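You operate a simulated robot arm through the tools that you are given. There is no shell and no other tool.

You are at the controls of a simulated robot arm. One attempt, no reset.

TASK
Start the pump, bleed out the air, then reset the compressor.
Fine: open the bleed screw with the pump running, close it once the sight glass shows no bubbles. No leak alarm, nothing over the tray's brim. Leave the other valves and switches.
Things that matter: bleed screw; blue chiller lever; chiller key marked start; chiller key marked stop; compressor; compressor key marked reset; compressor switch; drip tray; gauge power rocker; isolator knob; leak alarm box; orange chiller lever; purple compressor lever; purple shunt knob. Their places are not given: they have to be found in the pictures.

The check looks at the end state, three seconds after you hand in, the way a careful person would. Anything else that was tipped, shoved, dropped, spilled or broken makes it a failure.

THE ROBOT
A 6-joint arm with a three-finger gripper, fixed in place. Base frame: the origin is on the floor under the middle of its stand, x ahead of it, y to its left, z up. Lengths are in mm, angles in degrees, forces in N, time in s.
It reaches about 1213 mm from its shoulder. Its first joint turns from -166.0 to 166.0 degrees. Payload 4.89 kg.
Tool frame: the origin (TCP) lies between the finger pads and is the grasp point; the fingertips stand 30 mm ahead of it; z points along the fingers, y is the line along which they close. The gripper opens to 164 mm; its body begins 125 mm behind the TCP.
Orientation is that of the tool frame in the base frame, as a unit quaternion [w, x, y, z]. With the fingers straight down and closing along the base's y, the tool's x points along the base's -x, its y along +y and its z along -z.

THE INTERFACE
- The arm moves only by the tool step_arm. Its argument "moves" is a list that holds one entry, the list of rows, each a list of 7 numbers: the shift along the tool's x, y, z in mm, then the turn, a rotation vector about the tool's x, y, z in rad, then the opening in per cent of the stroke, from 0 (shut) to 100 (fully open). In form: [[[x, y, z, wx, wy, wz, grip], ...]]. A call has 1 to 20 rows; each row is the pose to reach, as a shift and turn from the pose commanded when the call began, along the tool's axes at that moment. Each row takes 0.2 s and may step no farther than 50 mm and 8.6 degrees from the row before; otherwise, or with a gripper value out of range, the whole call is refused. A pose out of reach is approached as far as the arm can. The call stops where the force on the tool passes 40 N (or 10 N more than at its start, if that is more) or the arm is blocked; 0.2 s more then pass. Each finger travels about 108 mm/s and halts on what it meets, pressing with about 39 N; the grip force reading is that of the motor and also rises with nothing between the fingers. The clock runs only during rows and for 0.2 s after the last one: add rows that repeat a pose to give the fingers time. It gives the time, the measured TCP pose, the force on the tool (base axes), the opening and the grip force at its end, in the units of the frame above (readings bear some noise), with the torque about the TCP (base axes, N m) and any sound that the robot's microphone picked up.
- Cameras (640 x 400 px; columns grow to the right, rows downward): "scene" is fixed at [48.8, -501.4, 1425.1]; the picture's right is [0.49, -0.87, 0.00], its down [-0.38, -0.21, -0.90] and it looks along [0.79, 0.44, -0.43] (base axes); focal length 235 px, centre (320, 200). "wrist" rides on the gripper at [76, -2, -152] in the tool frame; the picture's right is [0.02, 1.00, 0.00], its down [-0.88, 0.02, -0.47] and it looks along [-0.47, 0.01, 0.88] (tool axes); focal length 247 px, centre (320, 200).
- grab_frame(camera): a new picture of that camera. No time passes.
- slide_trunk(by): moves the trunk up (or, below 0, down) by that many mm; the arm rides with it, the base frame stays. It gives what a move gives, with no picture.
- locate(camera, pixels): for up to 12 pixels [column, row] of the newest picture of that camera ("zoom" is the newest enlarged one), the place [x, y, z] in the base frame of the surface seen there, good to about 2 mm. No time passes.
- enlarge(camera, box): a new picture of the part [left, top, right, bottom] of that camera's present view, enlarged. No time passes.
- hand_in(): hands the job in; it is judged then, once.

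Unless the task says otherwise, let go and move clear before handing in.

The tools are called after "Emit:" by a JSON object that holds its "api" and its "payload". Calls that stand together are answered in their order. step_arm: Moves the arm, as the interface text tells. Its arguments: {"type":"object","properties":{"moves":{"type":"array"}},"required":["moves"]} The other tools are called the same way: slide_trunk (by) moves the trunk up or down; grab_frame (camera) takes a picture; locate (camera, pixels) gives the place of the surface under pixels of a picture; enlarge (camera, box) takes an enlarged picture of a part of a camera's view; hand_in () hands the job in.

At the start:

```text
t: 0.0
tool_pos: [574.3, -286.1, 1392.8]
ee_rot: [0.0, 0.0, 1.0, 0.0]
ft_force: [0.1, -0.1, -0.4]
torque: [0.03, 0.03, -0.01]
finger_gap: 163.8
grasp_force: 0.1
trunk travel left (down, up): [-175.0, 215.0]
```

scene: 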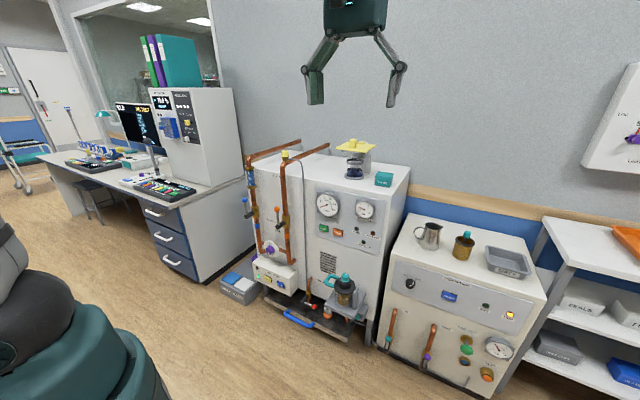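
wrist: 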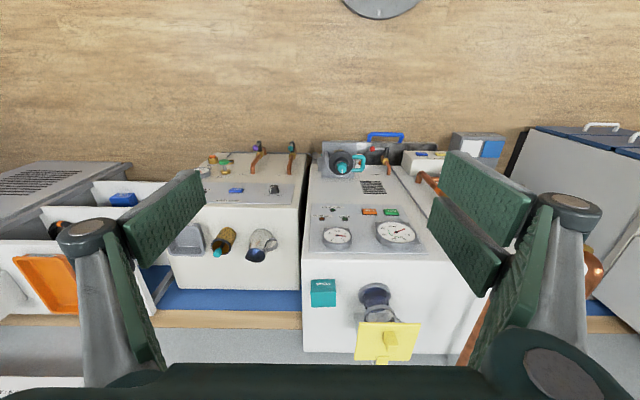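

The scene shows a chiller cabinet in the middle (gauges near 328,205), pipework at left (265,220), and another machine at right (460,290). I'll enlarge several parts to identify each control before I move.

Emit:
{"api": "enlarge", "payload": {"camera": "scene", "box": [230, 130, 420, 250]}}

Emit:
{"api": "enlarge", "payload": {"camera": "scene", "box": [230, 230, 390, 340]}}

Emit:
{"api": "enlarge", "payload": {"camera": "scene", "box": [370, 210, 560, 400]}}

Emit:
{"api": "enlarge", "payload": {"camera": "scene", "box": [300, 180, 400, 250]}}

```text
3.33 times, centred on (325, 190) of scene
```

zoom: 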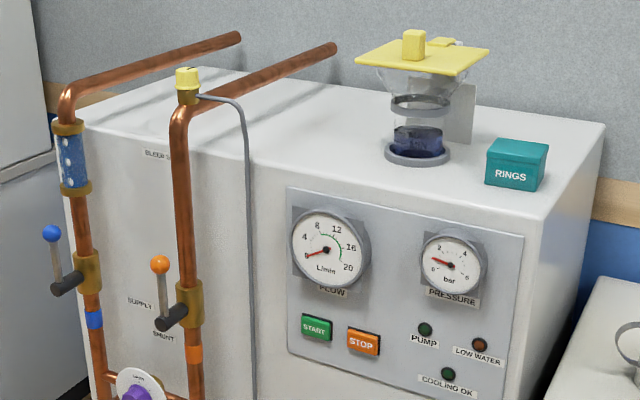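

```text
3.64 times, centred on (310, 285) of scene
```

zoom: 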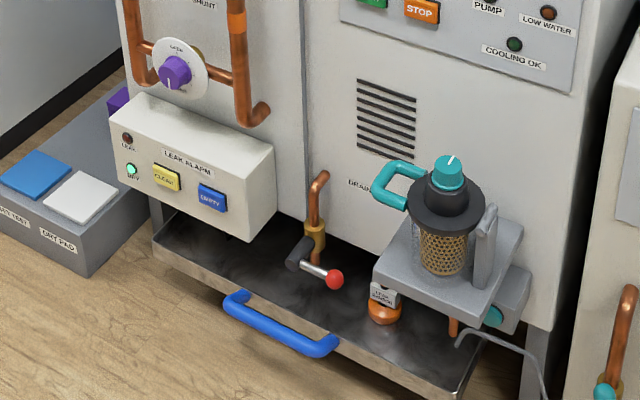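

```text
2.11 times, centred on (465, 305) of scene
```

zoom: 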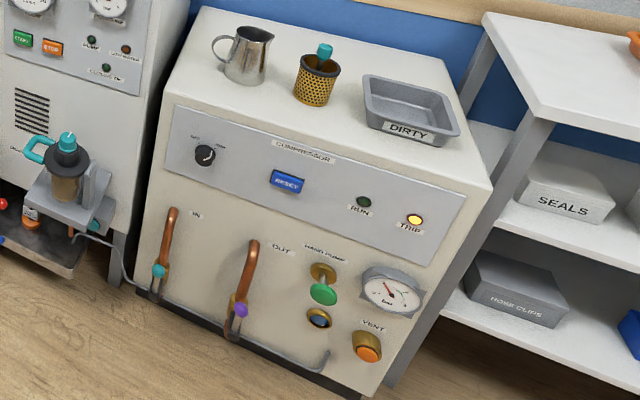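

```text
5.71 times, centred on (350, 215) of scene
```

zoom: 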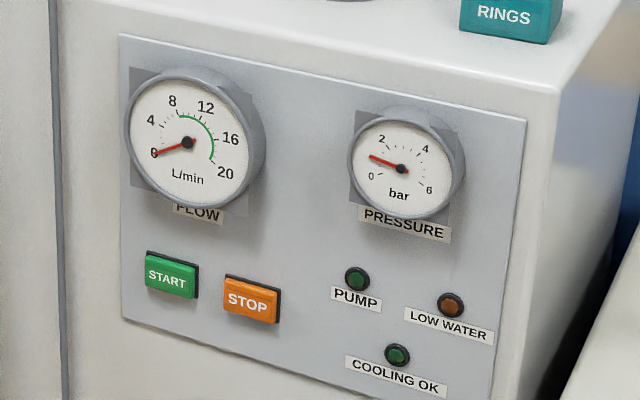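

The yellow screw on top of the orange pipe (about 285,154 in the scene) looks like the bleed screw, and the blue window with bubbles at (251,176) looks like the sight glass. I'll look closer at these and at the wall box on the right.

Emit:
{"api": "enlarge", "payload": {"camera": "scene", "box": [240, 135, 310, 205]}}

Emit:
{"api": "enlarge", "payload": {"camera": "scene", "box": [264, 142, 304, 167]}}

Emit:
{"api": "enlarge", "payload": {"camera": "scene", "box": [570, 60, 640, 180]}}

Emit:
{"api": "enlarge", "payload": {"camera": "scene", "box": [235, 235, 310, 310]}}

Emit:
{"api": "enlarge", "payload": {"camera": "scene", "box": [140, 80, 240, 200]}}

Emit:
{"api": "enlarge", "payload": {"camera": "scene", "box": [300, 270, 390, 345]}}

```text
5.71 times, centred on (275, 170) of scene
```

zoom: 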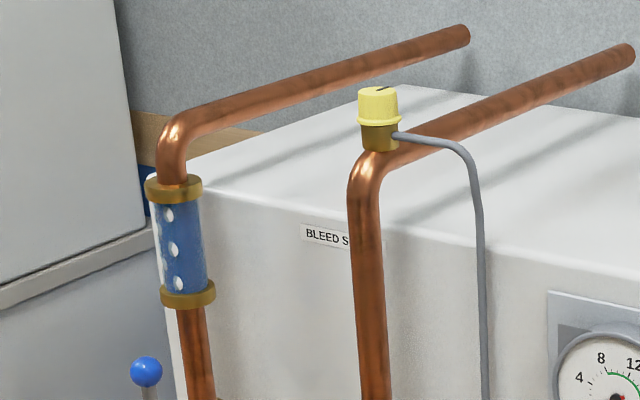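

```text
16.00 times, centred on (284, 154) of scene
```

zoom: 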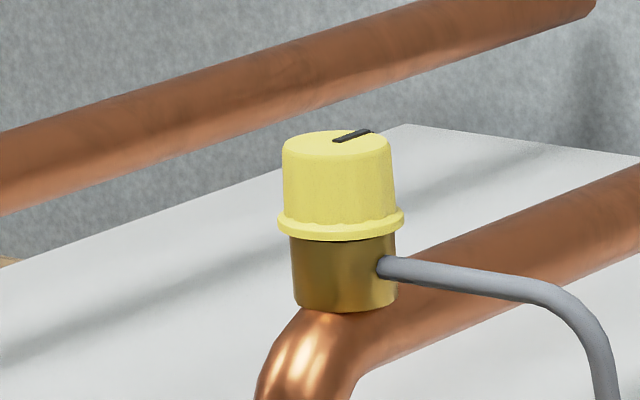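

```text
3.33 times, centred on (605, 120) of scene
```

zoom: 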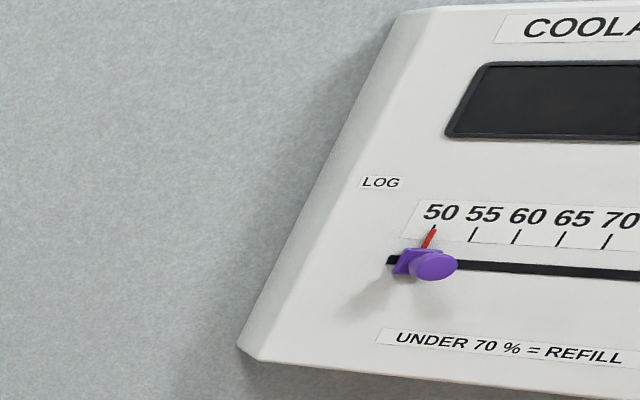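

```text
5.33 times, centred on (272, 272) of scene
```

zoom: 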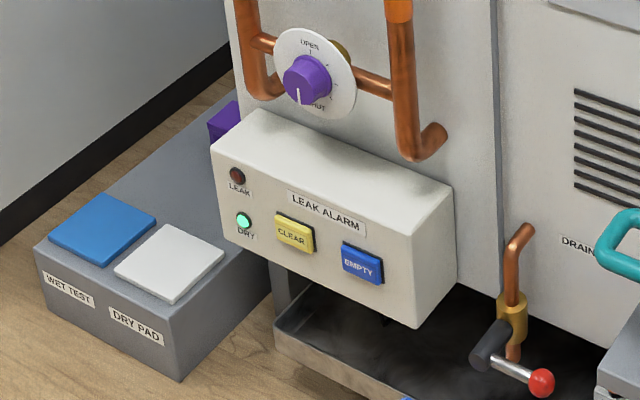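

```text
3.33 times, centred on (190, 140) of scene
```

zoom: 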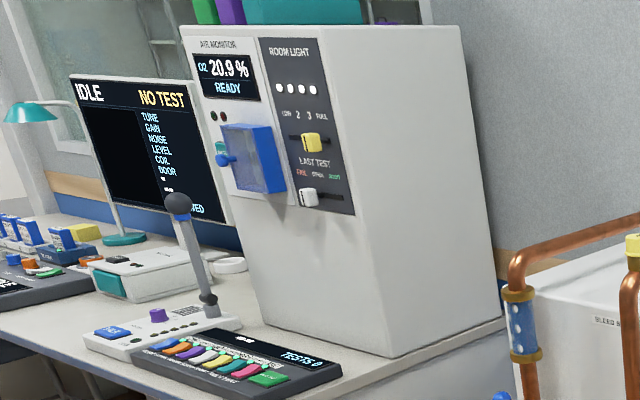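

```text
5.33 times, centred on (345, 308) of scene
```

zoom: 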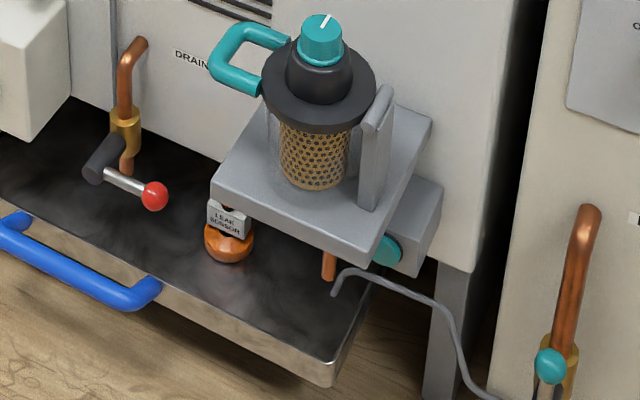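

Next I'll measure the key places: the bleed screw, START and STOP, RESET, the hose and the tray. I'll take a fresh scene picture to go with the locate call.

Emit:
{"api": "enlarge", "payload": {"camera": "scene", "box": [264, 142, 304, 167]}}

Emit:
{"api": "locate", "payload": {"camera": "zoom", "pixels": [[335, 145], [350, 136], [300, 150], [335, 190], [340, 235], [340, 275], [290, 190], [388, 190], [284, 225], [400, 225], [335, 140], [368, 131]]}}

Emit:
{"api": "locate", "payload": {"camera": "scene", "pixels": [[324, 227], [338, 232], [449, 296], [255, 190], [410, 170], [300, 180], [350, 260], [290, 285], [300, 320], [313, 303], [405, 283], [300, 160]]}}

```text
16.00 times, centred on (284, 154) of scene
```

zoom: 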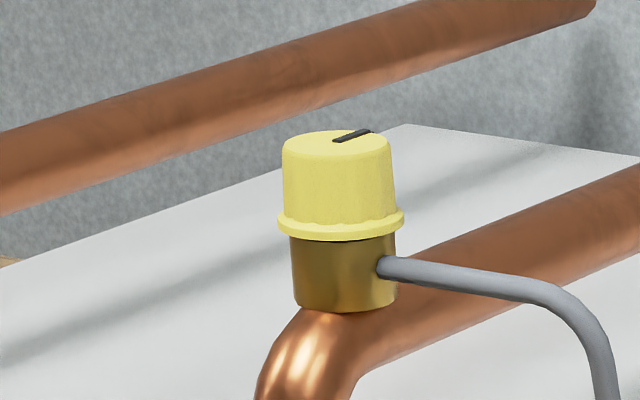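

```text
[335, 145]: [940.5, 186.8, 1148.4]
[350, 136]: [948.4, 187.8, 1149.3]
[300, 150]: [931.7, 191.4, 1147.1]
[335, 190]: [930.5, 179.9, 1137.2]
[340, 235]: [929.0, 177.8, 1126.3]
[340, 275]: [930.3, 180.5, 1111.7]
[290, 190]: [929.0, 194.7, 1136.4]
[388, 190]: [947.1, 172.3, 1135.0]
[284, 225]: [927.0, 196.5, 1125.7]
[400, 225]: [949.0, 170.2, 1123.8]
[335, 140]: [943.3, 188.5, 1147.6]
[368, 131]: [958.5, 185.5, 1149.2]
```

```text
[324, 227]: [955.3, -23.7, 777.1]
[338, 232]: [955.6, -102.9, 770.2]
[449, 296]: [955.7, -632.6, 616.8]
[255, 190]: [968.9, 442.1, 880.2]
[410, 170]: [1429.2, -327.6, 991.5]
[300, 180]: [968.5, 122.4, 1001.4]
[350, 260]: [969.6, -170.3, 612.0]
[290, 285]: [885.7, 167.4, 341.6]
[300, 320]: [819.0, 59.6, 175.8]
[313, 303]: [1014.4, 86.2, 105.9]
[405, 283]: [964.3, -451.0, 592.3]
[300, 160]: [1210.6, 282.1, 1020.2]
```

The cap sits at about (943, 189), with its top at z≈1149, and the START face is near (955,-24,777). I'll measure the key outlines and their surroundings more closely before pressing anything.

Emit:
{"api": "enlarge", "payload": {"camera": "scene", "box": [312, 210, 360, 240]}}

Emit:
{"api": "locate", "payload": {"camera": "zoom", "pixels": [[120, 190], [220, 200], [160, 215], [165, 240], [165, 192], [130, 215], [205, 225], [110, 200], [245, 220], [300, 230], [340, 300], [420, 300]]}}

```text
13.33 times, centred on (336, 225) of scene
```

zoom: 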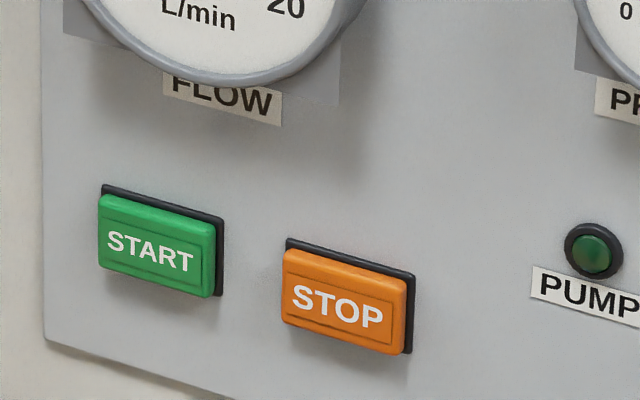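

```text
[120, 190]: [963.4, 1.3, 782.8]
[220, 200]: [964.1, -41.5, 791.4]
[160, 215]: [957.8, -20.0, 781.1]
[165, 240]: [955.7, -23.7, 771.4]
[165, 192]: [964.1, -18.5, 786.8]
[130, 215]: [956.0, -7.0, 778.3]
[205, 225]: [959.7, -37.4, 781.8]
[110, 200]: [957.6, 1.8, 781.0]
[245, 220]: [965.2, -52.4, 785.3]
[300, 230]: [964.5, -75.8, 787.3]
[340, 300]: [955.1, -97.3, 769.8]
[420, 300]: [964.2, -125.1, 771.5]
```

Emit:
{"api": "locate", "payload": {"camera": "zoom", "pixels": [[102, 204], [102, 262], [208, 230], [206, 290], [155, 247], [290, 258], [288, 312], [400, 290], [398, 345], [345, 305], [250, 80], [200, 90]]}}

Emit:
{"api": "enlarge", "payload": {"camera": "scene", "box": [420, 280, 484, 320]}}

Emit:
{"api": "locate", "payload": {"camera": "scene", "pixels": [[324, 205], [365, 210], [251, 176], [284, 195], [283, 218], [277, 210], [266, 250], [272, 280], [345, 282], [410, 283], [485, 305], [510, 315]]}}

```text
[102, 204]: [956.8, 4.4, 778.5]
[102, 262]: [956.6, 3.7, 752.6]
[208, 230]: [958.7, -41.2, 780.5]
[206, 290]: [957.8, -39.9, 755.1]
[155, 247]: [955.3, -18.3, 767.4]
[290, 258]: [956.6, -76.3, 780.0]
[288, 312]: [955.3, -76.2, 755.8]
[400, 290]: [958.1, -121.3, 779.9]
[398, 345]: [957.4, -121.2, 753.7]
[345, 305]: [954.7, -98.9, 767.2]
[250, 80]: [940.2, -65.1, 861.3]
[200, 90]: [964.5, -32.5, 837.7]
```

```text
10.00 times, centred on (452, 300) of scene
```

zoom: 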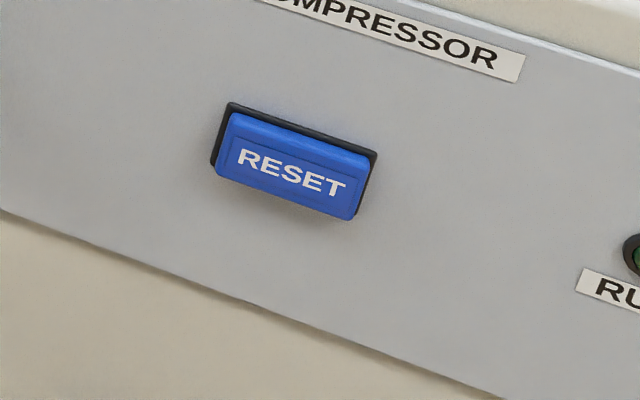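

```text
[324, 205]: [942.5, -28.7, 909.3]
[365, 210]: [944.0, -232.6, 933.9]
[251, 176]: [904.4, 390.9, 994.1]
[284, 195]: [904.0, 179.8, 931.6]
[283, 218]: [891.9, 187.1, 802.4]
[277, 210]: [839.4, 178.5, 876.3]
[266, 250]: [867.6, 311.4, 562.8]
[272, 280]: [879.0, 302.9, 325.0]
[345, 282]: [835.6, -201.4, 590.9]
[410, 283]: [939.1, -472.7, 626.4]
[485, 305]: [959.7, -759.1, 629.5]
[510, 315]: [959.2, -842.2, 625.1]
```

START is centred at about (955,-18.5,767) and stands 9 mm proud of the panel. I'll close the fingers, turn the tool to face +x and come down to a waypoint well clear of the chiller.

Emit:
{"api": "locate", "payload": {"camera": "zoom", "pixels": [[232, 120], [220, 170], [365, 165], [350, 213], [290, 172], [290, 155], [300, 240], [150, 100], [400, 45]]}}

Emit:
{"api": "step_arm", "payload": {"moves": [[[-10.5, 15.5, 32.7, 0, -0.1309, 0, 80], [-21, 31, 65.5, 0, -0.2618, 0, 60], [-31.4, 46.5, 98.2, 0, -0.3927, 0, 40], [-41.9, 62, 130.9, 0, -0.5236, 0, 20], [-52.4, 77.5, 163.7, 0, -0.6545, 0, 0], [-62.9, 93.1, 196.4, 0, -0.7854, 0, 0], [-73.3, 108.6, 229.1, 0, -0.9163, 0, 0], [-83.8, 124.1, 261.9, 0, -1.0472, 0, 0], [-94.3, 139.6, 294.6, 0, -1.1781, 0, 0], [-104.8, 155.1, 327.3, 0, -1.309, 0, 0], [-115.2, 170.6, 360.1, 0, -1.4399, 0, 0], [-125.7, 186.1, 392.8, 0, -1.5708, 0, 0]]]}}

```text
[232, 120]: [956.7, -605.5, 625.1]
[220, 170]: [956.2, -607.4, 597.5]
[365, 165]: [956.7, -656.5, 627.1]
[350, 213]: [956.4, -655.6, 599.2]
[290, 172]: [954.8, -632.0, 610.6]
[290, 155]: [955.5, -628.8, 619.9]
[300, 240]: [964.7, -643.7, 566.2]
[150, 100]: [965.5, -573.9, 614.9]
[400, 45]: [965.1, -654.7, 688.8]
```

```text
t: 2.6
tool_pos: [753.0, -113.4, 1144.1]
ee_rot: [0.703, 0.0, 0.711, 0.0]
ft_force: [-4.4, 1.3, 3.2]
torque: [-0.04, 0.37, -0.12]
finger_gap: 0.4
grasp_force: 39.1
out of reach, approached as far as the arm can: row 10, 11, 12
trunk travel left (down, up): [-175.0, 215.0]
```

The arm stopped short at (753,-113,1144), though the tool did reach the horizontal pose. RESET is centred at about (955,-631,611). I'll look at the arm before going on.

Emit:
{"api": "grab_frame", "payload": {"camera": "scene"}}

Emit:
{"api": "grab_frame", "payload": {"camera": "wrist"}}

```text
taken
```

scene: 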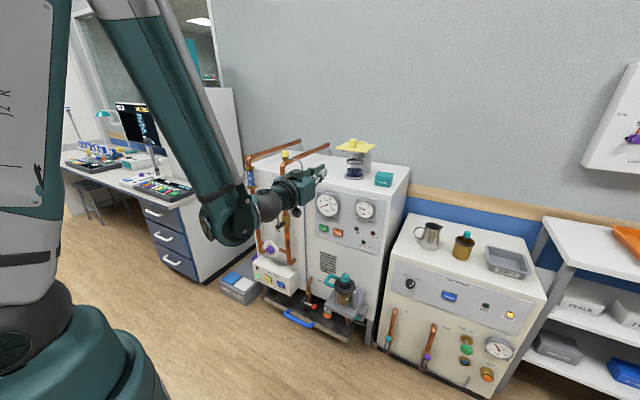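

```text
taken
```

wrist: 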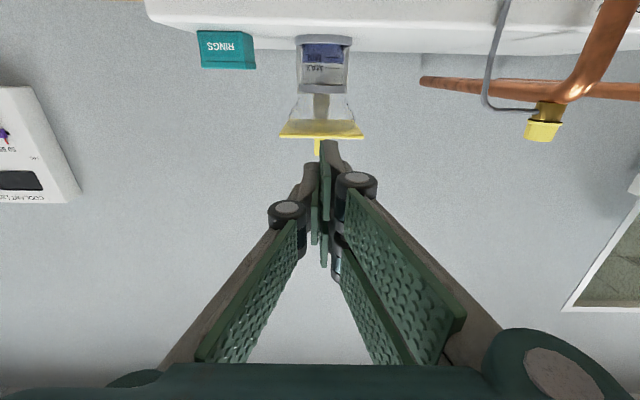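

Emit:
{"api": "enlarge", "payload": {"camera": "wrist", "box": [250, 120, 410, 280]}}

Emit:
{"api": "enlarge", "payload": {"camera": "scene", "box": [240, 150, 340, 230]}}

Emit:
{"api": "locate", "payload": {"camera": "wrist", "pixels": [[330, 150], [328, 165], [310, 175], [345, 175], [324, 255], [338, 270], [285, 208], [357, 180], [313, 240], [335, 235]]}}

```text
2.50 times, centred on (330, 200) of wrist
```

zoom: 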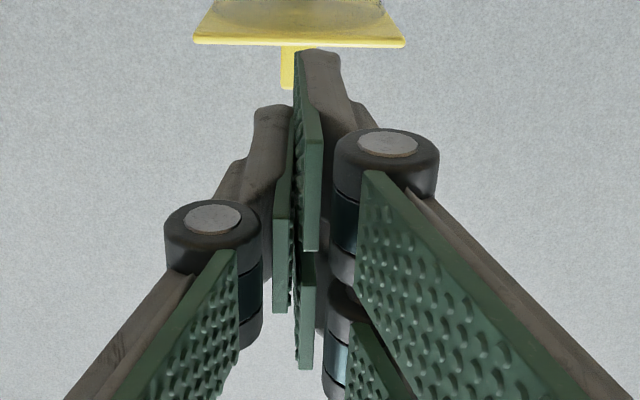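

```text
5.00 times, centred on (290, 190) of scene
```

zoom: 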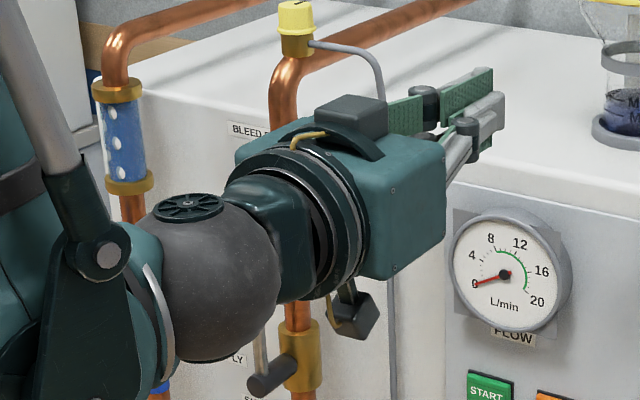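

```text
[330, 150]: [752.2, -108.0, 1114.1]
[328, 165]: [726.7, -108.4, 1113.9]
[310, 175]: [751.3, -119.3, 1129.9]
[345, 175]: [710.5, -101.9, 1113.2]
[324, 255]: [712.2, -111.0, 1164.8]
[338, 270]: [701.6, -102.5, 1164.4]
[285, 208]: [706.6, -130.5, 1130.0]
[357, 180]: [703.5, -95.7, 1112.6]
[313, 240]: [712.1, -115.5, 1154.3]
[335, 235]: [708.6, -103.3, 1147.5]
```

Closed, the fingers form a narrow poker, thin in y and about ±30 mm in tool x (vertical), with all contact inside the key's y range. The limit looks like the elbow's fold, so I'll nudge 50 mm forward and see which pose the command counts from.

Emit:
{"api": "step_arm", "payload": {"moves": [[[0, 0, 40, 0, 0, 0, 0], [0, 0, 40, 0, 0, 0, 0]]]}}

```text
t: 3.2
tool_pos: [794.5, -112.7, 1143.3]
ee_rot: [0.707, 0.001, 0.707, 0.0]
ft_force: [0.5, -1.3, 0.1]
torque: [-0.03, 0.04, 0.04]
finger_gap: 0.1
grasp_force: 39.0
trunk travel left (down, up): [-175.0, 215.0]
```

The move counts from the pose actually reached, now (794.5,-112.7,1143). I'll move out to x≈860 at y=-18.5, then go down to START's height of 767.

Emit:
{"api": "step_arm", "payload": {"moves": [[[35.8, 23.5, 16.4, 0, 0, 0, 0], [71.6, 47.1, 32.7, 0, 0, 0, 0], [107.5, 70.6, 49.1, 0, 0, 0, 0], [143.3, 94.2, 65.5, 0, 0, 0, 0], [189.3, 94.2, 65.5, 0, 0, 0, 0], [236, 94.2, 65.5, 0, 0, 0, 0], [282.6, 94.2, 65.5, 0, 0, 0, 0], [329.3, 94.2, 65.5, 0, 0, 0, 0], [376.3, 94.2, 65.5, 0, 0, 0, 0], [376.3, 94.2, 65.5, 0, 0, 0, 0]]]}}

Emit:
{"api": "grab_frame", "payload": {"camera": "scene"}}

Emit:
{"api": "grab_frame", "payload": {"camera": "wrist"}}

```text
t: 4.5
tool_pos: [942.4, -16.7, 1036.3]
ee_rot: [0.707, 0.001, 0.708, 0.0]
ft_force: [-24.8, -0.7, -4.7]
torque: [-0.09, 0.65, 0.11]
finger_gap: 0.1
grasp_force: 38.7
out of reach, approached as far as the arm can: row 1, 2, 3, 4, 5, 6
trunk travel left (down, up): [-175.0, 215.0]
stopped in row 6: the force on the tool passed its limit at 55 N (the readings are from after the stop); the commanded pose is now the measured one
```

```text
taken
```

scene: 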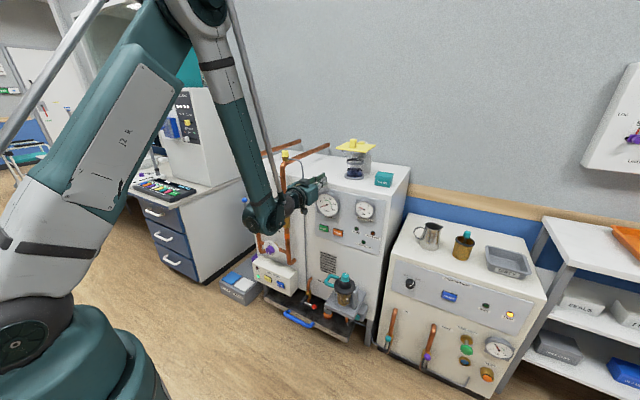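

```text
taken
```

wrist: 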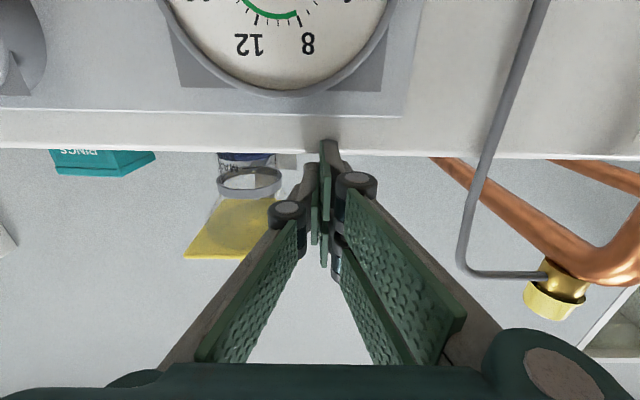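

The solver slid forward at its reach limit and the fingertips met the plain front of the cabinet at (942+30, -17, 1036); nothing loose is there. I'll back up and away while tilting the tool downward, then lower the trunk so that START's height is in reach.

Emit:
{"api": "step_arm", "payload": {"moves": [[[-30, 0, -30, 0, 0, 0, 0], [-60, 0, -60, 0, 0.1, 0, 0], [-90, 0, -90, 0, 0.2, 0, 0], [-110, 0, -110, 0, 0.3, 0, 0], [-120, 0, -120, 0, 0.4, 0, 0], [-120, 0, -120, 0, 0.5, 0, 0], [-120, 0, -120, 0, 0.5236, 0, 0], [-120, 0, -120, 0, 0.5236, 0, 0]]]}}

Emit:
{"api": "grab_frame", "payload": {"camera": "scene"}}

```text
t: 6.3
tool_pos: [826.9, -17.7, 1157.1]
ee_rot: [0.499, 0.001, 0.867, 0.0]
ft_force: [0.0, -0.4, -0.3]
torque: [0.0, 0.04, 0.0]
finger_gap: 0.0
grasp_force: 39.0
out of reach, approached as far as the arm can: row 2
trunk travel left (down, up): [-175.0, 215.0]
```

```text
taken
```

scene: 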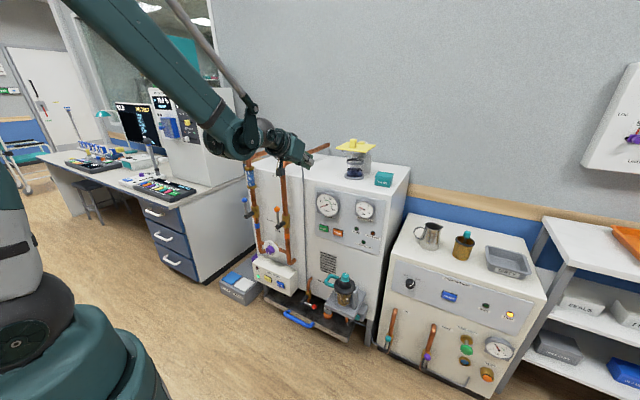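

The tool is clear at (827,-18,1157), pitched 30° below horizontal. I'll lower the trunk by its full 175 mm, since the space below is free.

Emit:
{"api": "slide_trunk", "payload": {"by": -175}}

Emit:
{"api": "grab_frame", "payload": {"camera": "scene"}}

Emit:
{"api": "grab_frame", "payload": {"camera": "wrist"}}

```text
t: 8.3
tool_pos: [827.3, -17.6, 981.5]
ee_rot: [0.499, 0.0, 0.867, 0.001]
ft_force: [-0.3, -0.1, -0.8]
torque: [0.0, 0.03, 0.02]
finger_gap: 0.1
grasp_force: 39.3
trunk travel left (down, up): [0.0, 390.0]
```

```text
taken
```

scene: 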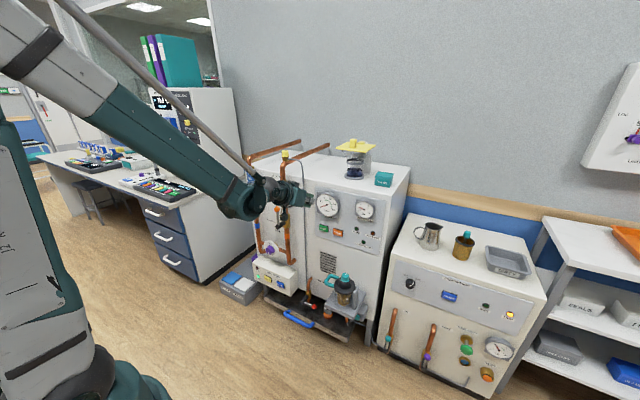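

```text
taken
```

wrist: 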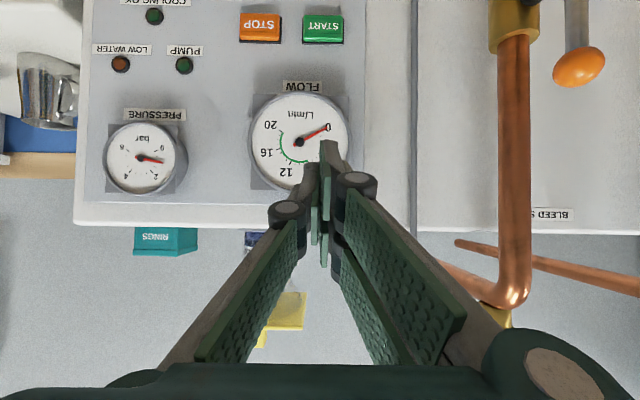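

START and STOP now show at (323,28) and (261,27) in the wrist picture. I'll go down in short calls toward a pre-press pose near (880,-25,756), checking that the arm tracks.

Emit:
{"api": "step_arm", "payload": {"moves": [[[28, -1.2, 26.4, 0, 0, 0, 0], [56, -2.5, 52.8, 0, 0, 0, 0], [84.4, -3.7, 79.2, 0, 0, 0, 0], [84.4, -3.7, 79.2, 0, 0, 0, 0]]]}}

```text
t: 9.3
tool_pos: [853.3, -19.6, 870.7]
ee_rot: [0.5, 0.0, 0.866, 0.001]
ft_force: [-0.5, 0.7, -0.9]
torque: [-0.01, -0.05, 0.03]
finger_gap: 0.3
grasp_force: 38.8
trunk travel left (down, up): [0.0, 390.0]
```

It tracked exactly to (853,-20,871). I'll do the second half of the descent to the pre-press pose.

Emit:
{"api": "step_arm", "payload": {"moves": [[[28.7, -1.8, 26.8, 0, 0, 0, 0], [57.3, -3.6, 53.7, 0, 0, 0, 0], [86, -5.4, 80.5, 0, 0, 0, 0], [86, -5.4, 80.5, 0, 0, 0, 0]]]}}

Emit:
{"api": "grab_frame", "payload": {"camera": "wrist"}}

Emit:
{"api": "enlarge", "payload": {"camera": "scene", "box": [280, 180, 380, 260]}}

```text
t: 10.3
tool_pos: [876.9, -26.5, 754.3]
ee_rot: [0.499, 0.001, 0.866, 0.0]
ft_force: [-0.7, -0.2, -0.1]
torque: [-0.05, 0.01, -0.02]
finger_gap: 0.0
grasp_force: 39.1
trunk travel left (down, up): [0.0, 390.0]
```

```text
taken
```

wrist: 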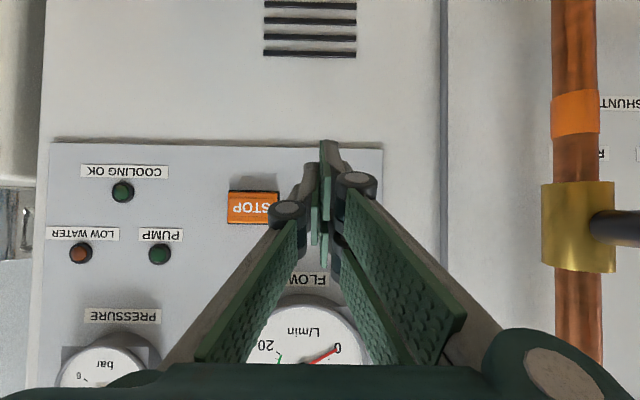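

```text
5.00 times, centred on (330, 220) of scene
```

zoom: 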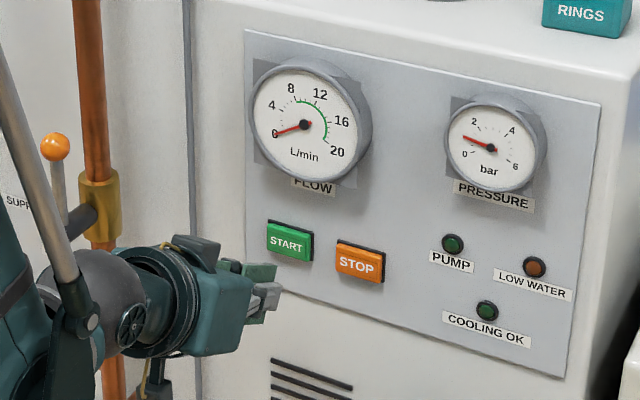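

The tips are in front of and a little below START; the pixel cluster is near (265,285) in the zoom. I'll measure where the tips are before pressing.

Emit:
{"api": "locate", "payload": {"camera": "zoom", "pixels": [[272, 270], [275, 292], [262, 268], [250, 272], [265, 315], [280, 300], [290, 240]]}}

Emit:
{"api": "locate", "payload": {"camera": "wrist", "pixels": [[328, 146], [325, 150], [334, 150], [312, 172], [323, 262], [253, 206]]}}

```text
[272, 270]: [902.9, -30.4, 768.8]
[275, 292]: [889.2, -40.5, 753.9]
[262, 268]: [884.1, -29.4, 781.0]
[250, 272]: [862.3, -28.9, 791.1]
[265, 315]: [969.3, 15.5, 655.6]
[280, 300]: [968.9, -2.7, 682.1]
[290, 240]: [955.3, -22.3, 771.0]
```

```text
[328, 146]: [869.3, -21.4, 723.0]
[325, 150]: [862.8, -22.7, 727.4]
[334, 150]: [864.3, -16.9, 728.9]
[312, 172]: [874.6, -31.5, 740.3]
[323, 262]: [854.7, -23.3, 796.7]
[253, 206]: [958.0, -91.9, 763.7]
```

The upper finger's tip edge should meet START near (955,-19,766) when the TCP is around x≈914. I'll move along base +x in fine steps and watch the force.

Emit:
{"api": "step_arm", "payload": {"moves": [[[-10, 0, 17.3, 0, 0, 0, 0], [-15, 0, 26, 0, 0, 0, 0], [-17, 0, 29.4, 0, 0, 0, 0], [-18.5, 0, 32, 0, 0, 0, 0], [-20, 0, 34.6, 0, 0, 0, 0], [-20, 0, 34.6, 0, 0, 0, 0]]]}}

Emit:
{"api": "enlarge", "payload": {"camera": "scene", "box": [300, 180, 400, 250]}}

```text
t: 11.7
tool_pos: [919.3, -26.1, 753.8]
ee_rot: [0.499, 0.001, 0.867, 0.0]
ft_force: [-0.2, -0.1, -0.2]
torque: [0.03, 0.04, 0.01]
finger_gap: 0.0
grasp_force: 39.2
trunk travel left (down, up): [0.0, 390.0]
```

```text
5.71 times, centred on (350, 215) of scene
```

zoom: 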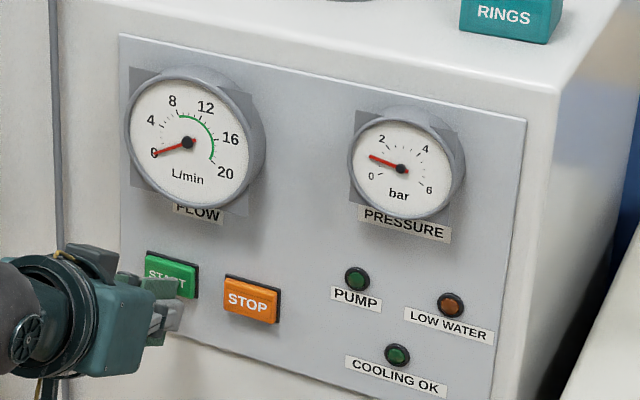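

No contact yet at x=919, since the force is about 0. I'll continue forward in 3 mm steps.

Emit:
{"api": "step_arm", "payload": {"moves": [[[-1.5, 0, 2.6, 0, 0, 0, 0], [-3, 0, 5.2, 0, 0, 0, 0], [-4.5, 0, 7.8, 0, 0, 0, 0], [-6, 0, 10.4, 0, 0, 0, 0], [-6, 0, 10.4, 0, 0, 0, 0]]]}}

Emit:
{"api": "enlarge", "payload": {"camera": "scene", "box": [300, 180, 400, 250]}}

```text
t: 12.9
tool_pos: [931.6, -26.3, 754.2]
ee_rot: [0.499, 0.0, 0.867, 0.001]
ft_force: [-28.8, -2.0, -0.9]
torque: [0.0, -0.39, 0.02]
finger_gap: 0.2
grasp_force: 38.9
trunk travel left (down, up): [0.0, 390.0]
heard: click
```

```text
5.71 times, centred on (350, 215) of scene
```

zoom: 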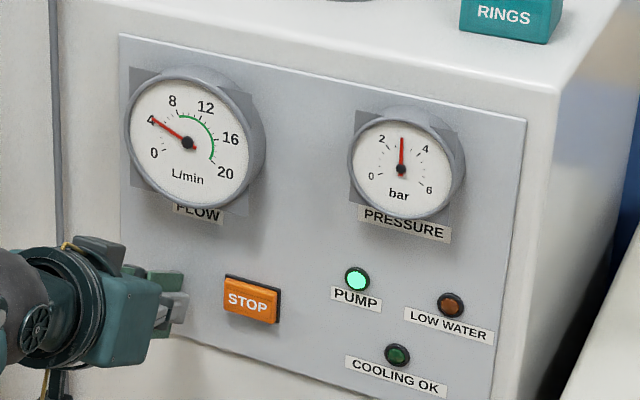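

There was a click, the PUMP lamp is lit, and flow is at about 4 with pressure near 3, so the pump is running. I'll back straight off the key along -x and check that it stays on.

Emit:
{"api": "step_arm", "payload": {"moves": [[[10, 0, -17.3, 0, 0, 0, 0], [30, 0, -52, 0, 0, 0, 0], [45, 0, -78, 0, 0, 0, 0], [45, 0, -78, 0, 0, 0, 0]]]}}

Emit:
{"api": "grab_frame", "payload": {"camera": "scene"}}

Emit:
{"api": "enlarge", "payload": {"camera": "scene", "box": [235, 140, 395, 250]}}

```text
t: 13.9
tool_pos: [845.6, -27.8, 758.6]
ee_rot: [0.497, 0.0, 0.868, 0.0]
ft_force: [0.6, -0.1, -0.6]
torque: [-0.02, -0.04, -0.01]
finger_gap: 0.0
grasp_force: 38.8
out of reach, approached as far as the arm can: row 3, 4
trunk travel left (down, up): [0.0, 390.0]
```

```text
taken
```

scene: 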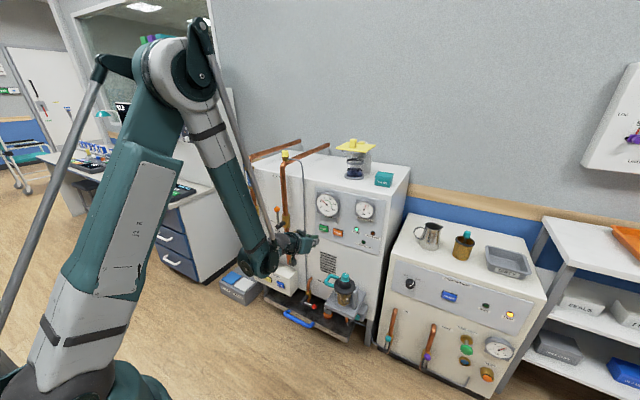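

```text
3.64 times, centred on (315, 195) of scene
```

zoom: 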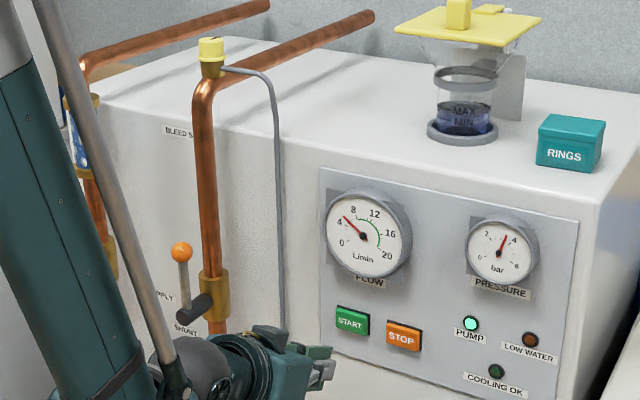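

START has popped back out and the PUMP lamp stays lit; there are still bubbles in the sight glass. I'll raise the trunk 300 mm to get to the height of the bleed screw.

Emit:
{"api": "slide_trunk", "payload": {"by": 300}}

Emit:
{"api": "grab_frame", "payload": {"camera": "scene"}}

```text
t: 16.9
tool_pos: [846.5, -28.4, 1058.4]
ee_rot: [0.498, 0.0, 0.867, 0.0]
ft_force: [-0.1, -0.2, -0.1]
torque: [-0.01, -0.01, 0.0]
finger_gap: 0.0
grasp_force: 39.4
trunk travel left (down, up): [-300.0, 90.0]
```

```text
taken
```

scene: 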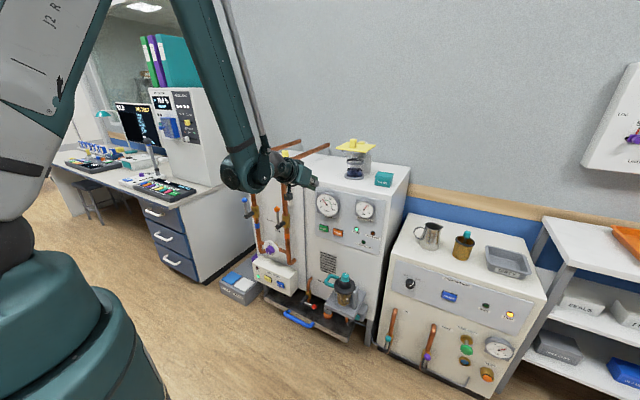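

Clear of everything at z≈1058. Next I'll rise to z≈1300 while turning the tool straight down, still in front of the cabinet.

Emit:
{"api": "step_arm", "payload": {"moves": [[[-26.2, 0, -15.1, 0, 0.1312, 0, 0], [-52.4, 0, -30.3, 0, 0.2624, 0, 0], [-78.6, 0, -45.4, 0, 0.3936, 0, 0], [-104.8, 0, -60.5, 0, 0.5248, 0, 0], [-131, 0, -75.6, 0, 0.656, 0, 0], [-157.2, 0, -90.8, 0, 0.7872, 0, 0], [-183.4, 0, -105.9, 0, 0.9184, 0, 0], [-209.6, 0, -121, 0, 1.0496, 0, 0], [-209.6, 0, -121, 0, 1.0496, 0, 0]]]}}

Emit:
{"api": "grab_frame", "payload": {"camera": "scene"}}

Emit:
{"api": "grab_frame", "payload": {"camera": "wrist"}}

```text
t: 18.9
tool_pos: [846.4, -29.3, 1300.6]
ee_rot: [-0.005, 0.001, 1.0, 0.0]
ft_force: [1.0, -0.6, -1.2]
torque: [0.02, 0.11, 0.0]
finger_gap: 0.1
grasp_force: 38.9
trunk travel left (down, up): [-300.0, 90.0]
```

```text
taken
```

scene: 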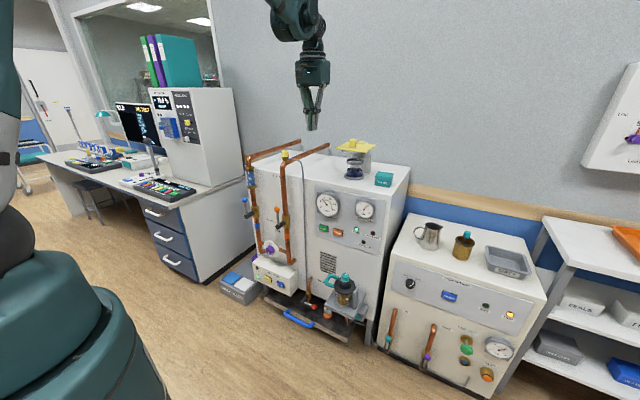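

```text
taken
```

wrist: 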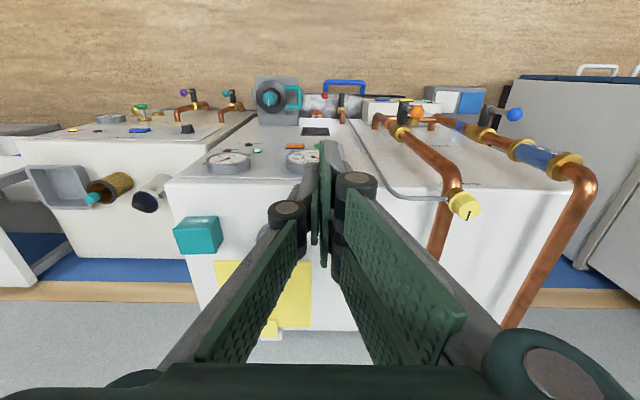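

The wrist camera now sees the yellow cap at (463,205) with its slot. I'll enlarge it to get the axis precisely and look for open/shut marks, and look at the sight glass too.

Emit:
{"api": "enlarge", "payload": {"camera": "wrist", "box": [423, 175, 503, 235]}}

Emit:
{"api": "locate", "payload": {"camera": "zoom", "pixels": [[330, 250], [290, 250], [370, 240], [330, 210], [345, 290], [255, 210], [420, 250], [350, 325], [320, 180]]}}

Emit:
{"api": "enlarge", "payload": {"camera": "scene", "box": [240, 135, 310, 205]}}

```text
6.67 times, centred on (463, 205) of wrist
```

zoom: 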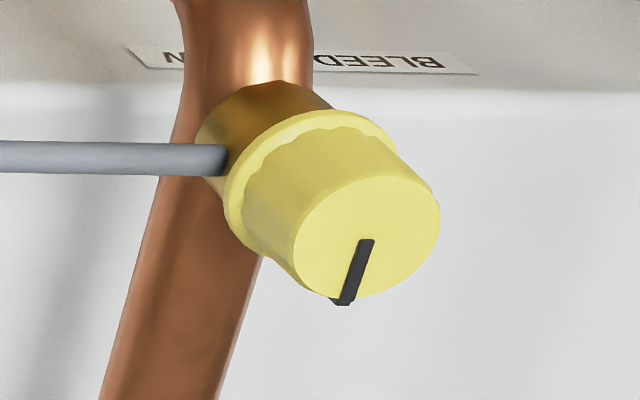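

```text
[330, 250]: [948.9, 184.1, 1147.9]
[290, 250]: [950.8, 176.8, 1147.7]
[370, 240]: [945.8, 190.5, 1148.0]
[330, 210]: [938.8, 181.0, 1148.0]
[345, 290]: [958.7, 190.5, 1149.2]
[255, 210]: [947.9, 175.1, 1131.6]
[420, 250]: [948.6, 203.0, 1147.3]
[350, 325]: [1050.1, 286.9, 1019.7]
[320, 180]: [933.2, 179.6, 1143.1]
```

```text
5.71 times, centred on (275, 170) of scene
```

zoom: 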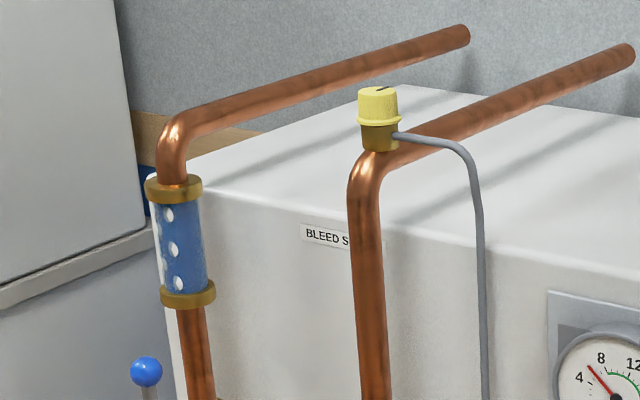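

Wrist and scene agree that the cap's axis is at (944.5,190), its top is at z≈1149, and the slot points along +x. I'll measure the hose and pipe heights, then move above the cap with the fingers half open.

Emit:
{"api": "locate", "payload": {"camera": "zoom", "pixels": [[400, 137], [430, 142], [455, 152], [475, 200], [382, 160], [440, 110], [172, 230], [180, 125], [250, 95], [378, 140], [366, 210]]}}

Emit:
{"api": "step_arm", "payload": {"moves": [[[-19.5, 43.9, 0, 0, -0.01, 0, 20], [-39, 87.7, 0, 0, -0.01, 0, 40], [-58.6, 131.6, 0, 0, -0.01, 0, 55], [-78.1, 175.4, 0, 0, -0.01, 0, 55], [-97.6, 219.3, 0, 0, -0.01, 0, 55], [-97.6, 219.3, 30, 0, -0.01, 0, 55], [-97.6, 219.3, 60, 0, -0.01, 0, 55], [-97.6, 219.3, 60, 0, -0.01, 0, 55]]]}}

Emit:
{"api": "grab_frame", "payload": {"camera": "scene"}}

Emit:
{"api": "grab_frame", "payload": {"camera": "wrist"}}

```text
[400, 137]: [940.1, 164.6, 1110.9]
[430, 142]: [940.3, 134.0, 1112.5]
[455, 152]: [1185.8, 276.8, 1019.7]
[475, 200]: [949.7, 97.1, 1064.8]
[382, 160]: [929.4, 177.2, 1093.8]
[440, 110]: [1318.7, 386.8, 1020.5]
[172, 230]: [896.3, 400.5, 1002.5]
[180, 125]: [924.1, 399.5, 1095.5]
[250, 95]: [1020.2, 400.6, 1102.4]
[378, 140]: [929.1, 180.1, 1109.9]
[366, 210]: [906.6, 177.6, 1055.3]
```

```text
t: 20.7
tool_pos: [942.4, 190.0, 1238.8]
ee_rot: [0.0, 0.001, 1.0, 0.001]
ft_force: [0.3, -1.4, 0.0]
torque: [0.07, 0.03, 0.03]
finger_gap: 90.2
grasp_force: 0.1
trunk travel left (down, up): [-300.0, 90.0]
```

```text
taken
```

scene: 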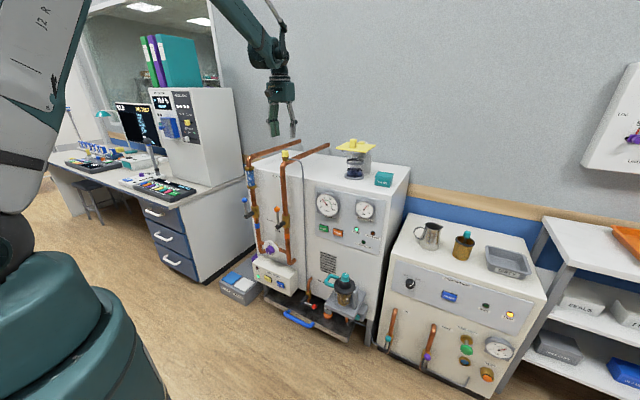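

```text
taken
```

wrist: 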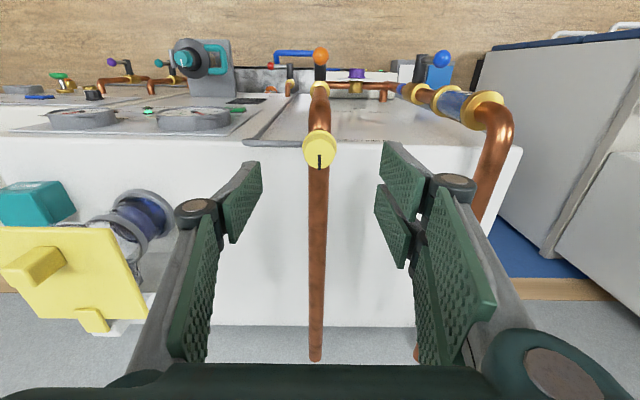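

The cap sits centred between the fingers at (319,150) in the wrist view. I'll measure the pad edges so I know how three pads will hold a 30 mm cap.

Emit:
{"api": "enlarge", "payload": {"camera": "wrist", "box": [200, 120, 460, 290]}}

Emit:
{"api": "locate", "payload": {"camera": "wrist", "pixels": [[387, 146], [387, 176], [420, 175], [379, 192], [379, 226], [404, 232], [405, 262], [259, 167], [259, 186], [228, 200], [230, 240], [319, 145]]}}

```text
2.35 times, centred on (330, 205) of wrist
```

zoom: 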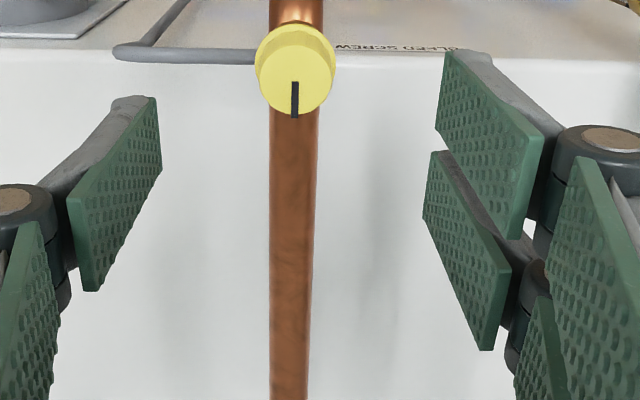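

```text
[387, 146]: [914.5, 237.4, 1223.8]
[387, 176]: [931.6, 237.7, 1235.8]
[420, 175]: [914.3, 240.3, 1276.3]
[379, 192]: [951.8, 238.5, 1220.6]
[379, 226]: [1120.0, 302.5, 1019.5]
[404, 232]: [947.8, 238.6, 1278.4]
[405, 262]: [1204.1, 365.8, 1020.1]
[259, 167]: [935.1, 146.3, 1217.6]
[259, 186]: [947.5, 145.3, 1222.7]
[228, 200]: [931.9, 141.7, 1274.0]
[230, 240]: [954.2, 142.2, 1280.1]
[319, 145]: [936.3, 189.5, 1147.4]
```

The pads straddle the cap well: one centred pad faces two pads with a 10 mm gap between them. I'll go down so the tips reach z≈1128, just above the cap's flange and over the hose at z≈1113.

Emit:
{"api": "step_arm", "payload": {"moves": [[[-2, 0, 30, 0, 0, 0, 55], [-2, 0, 60, 0, 0, 0, 55], [-2, 0, 80.5, 0, 0, 0, 55], [-2, 0, 80.5, 0, 0, 0, 55]]]}}

Emit:
{"api": "grab_frame", "payload": {"camera": "wrist"}}

Emit:
{"api": "enlarge", "payload": {"camera": "scene", "box": [245, 110, 325, 190]}}

```text
t: 21.7
tool_pos: [948.6, 191.5, 1159.1]
ee_rot: [0.001, 0.001, 1.0, 0.0]
ft_force: [-0.4, 0.2, -0.1]
torque: [-0.01, 0.03, 0.0]
finger_gap: 90.2
grasp_force: 0.1
trunk travel left (down, up): [-300.0, 90.0]
```

```text
taken
```

wrist: 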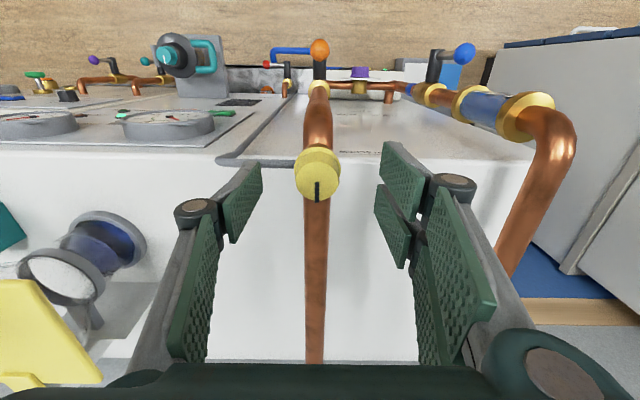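

```text
5.00 times, centred on (285, 150) of scene
```

zoom: 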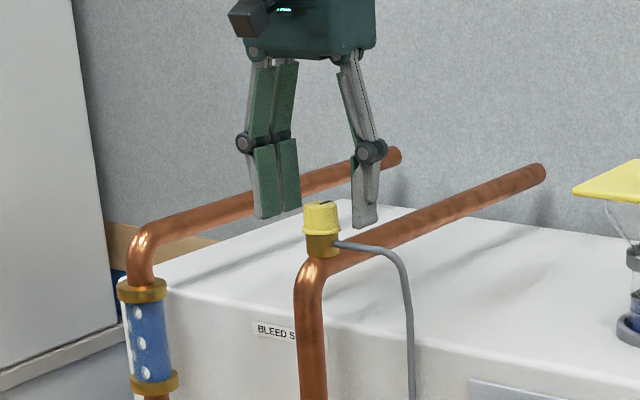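

The tips are beside the cap, but the reading of x=948.6 is a bit off the 944.5 I wanted. I'll check the pad and cap positions against each other.

Emit:
{"api": "locate", "payload": {"camera": "wrist", "pixels": [[387, 146], [379, 192], [404, 232], [259, 167], [230, 240], [318, 175], [300, 175], [338, 175], [318, 155], [318, 195], [318, 183]]}}

Emit:
{"api": "enlarge", "payload": {"camera": "wrist", "box": [260, 130, 380, 205]}}

```text
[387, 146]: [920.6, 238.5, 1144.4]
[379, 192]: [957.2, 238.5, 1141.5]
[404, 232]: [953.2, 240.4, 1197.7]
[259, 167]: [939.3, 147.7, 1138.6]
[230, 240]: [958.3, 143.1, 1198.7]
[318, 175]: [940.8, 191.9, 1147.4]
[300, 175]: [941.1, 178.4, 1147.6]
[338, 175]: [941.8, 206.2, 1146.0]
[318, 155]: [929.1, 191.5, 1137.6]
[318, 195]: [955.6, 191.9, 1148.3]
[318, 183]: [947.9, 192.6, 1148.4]
```

```text
5.33 times, centred on (320, 168) of wrist
```

zoom: 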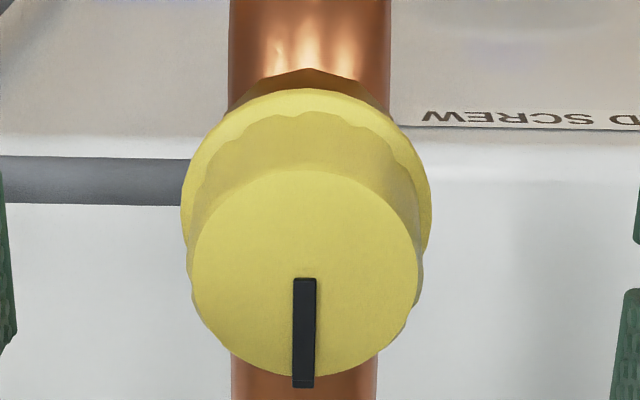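

Relative to the cap centre (about 947,192 in this view), the TCP is within 2 mm. I'll correct by 2 mm and close gently on the cap.

Emit:
{"api": "step_arm", "payload": {"moves": [[[2, 0.3, 0, 0, 0, 0, 55], [2, 0.3, 0, 0, 0, 0, 40], [2, 0.3, 0, 0, 0, 0, 28], [2, 0.3, 0, 0, 0, 0, 20], [2, 0.3, 0, 0, 0, 0, 10], [2, 0.3, 0, 0, 0, 0, 10], [2, 0.3, 0, 0, 0, 0, 10]]]}}

Emit:
{"api": "grab_frame", "payload": {"camera": "wrist"}}

Emit:
{"api": "enlarge", "payload": {"camera": "scene", "box": [245, 110, 325, 190]}}

```text
t: 23.3
tool_pos: [946.1, 189.6, 1160.2]
ee_rot: [0.001, 0.001, 1.0, 0.0]
ft_force: [-6.3, -24.2, -8.4]
torque: [-0.83, 0.18, 0.04]
finger_gap: 31.7
grasp_force: 44.7
trunk travel left (down, up): [-300.0, 90.0]
```

```text
taken
```

wrist: 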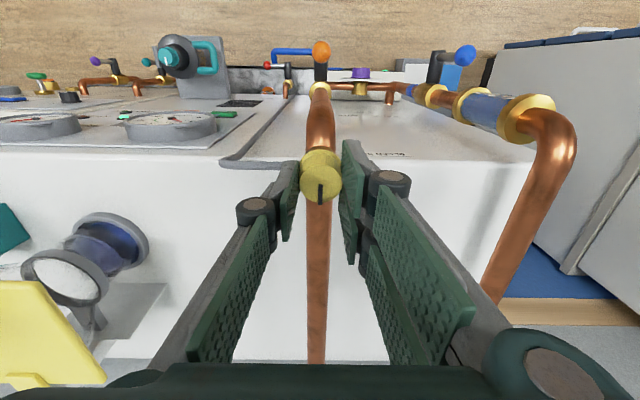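

```text
5.00 times, centred on (285, 150) of scene
```

zoom: 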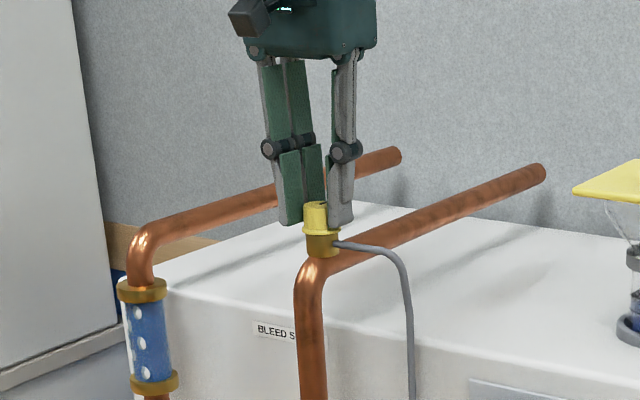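

The cap is gripped, with a gap of 31.7 mm. The tool feels -24 N in y, so I'm slightly off to +y, and I'll ease -1.5 mm in y to centre the grip before turning.

Emit:
{"api": "step_arm", "payload": {"moves": [[[0, -0.8, 0, 0, 0, 0, 10], [0, -1.5, 0, 0, 0, 0, 10], [0, -1.5, 0, 0, 0, 0, 10]]]}}

```text
t: 24.1
tool_pos: [945.9, 189.7, 1160.8]
ee_rot: [0.0, 0.0, 1.0, 0.001]
ft_force: [-11.3, -24.1, -21.4]
torque: [-0.59, 0.14, 0.01]
finger_gap: 31.9
grasp_force: 45.2
trunk travel left (down, up): [-300.0, 90.0]
```

The side force is unchanged and there's now a -21 N pull in z. I'll follow the force a little more (y -3, z -2) to relax it before turning.

Emit:
{"api": "step_arm", "payload": {"moves": [[[1, -1.5, 1, 0, 0, 0, 10], [1, -3, 2, 0, 0, 0, 10], [1, -3, 2, 0, 0, 0, 10]]]}}

Emit:
{"api": "enlarge", "payload": {"camera": "wrist", "box": [240, 120, 420, 270]}}

```text
t: 25.1
tool_pos: [945.2, 189.3, 1159.4]
ee_rot: [0.003, 0.0, 1.0, 0.001]
ft_force: [2.7, 1.4, 12.6]
torque: [0.03, 0.59, -0.02]
finger_gap: 31.4
grasp_force: 44.4
trunk travel left (down, up): [-300.0, 90.0]
stopped in row 3: the force on the tool passed its limit at 46 N (the readings are from after the stop); the commanded pose is now the measured one
```

```text
2.67 times, centred on (330, 195) of wrist
```

zoom: 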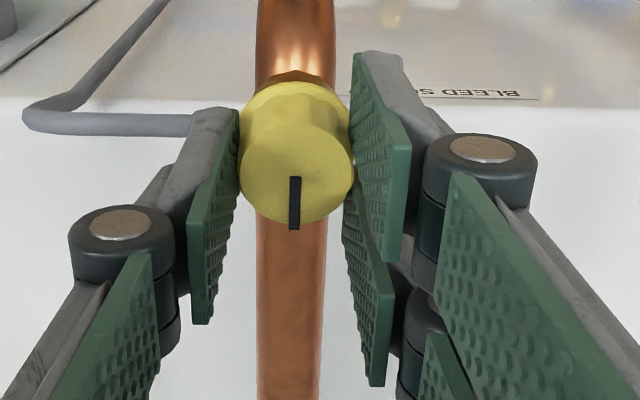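

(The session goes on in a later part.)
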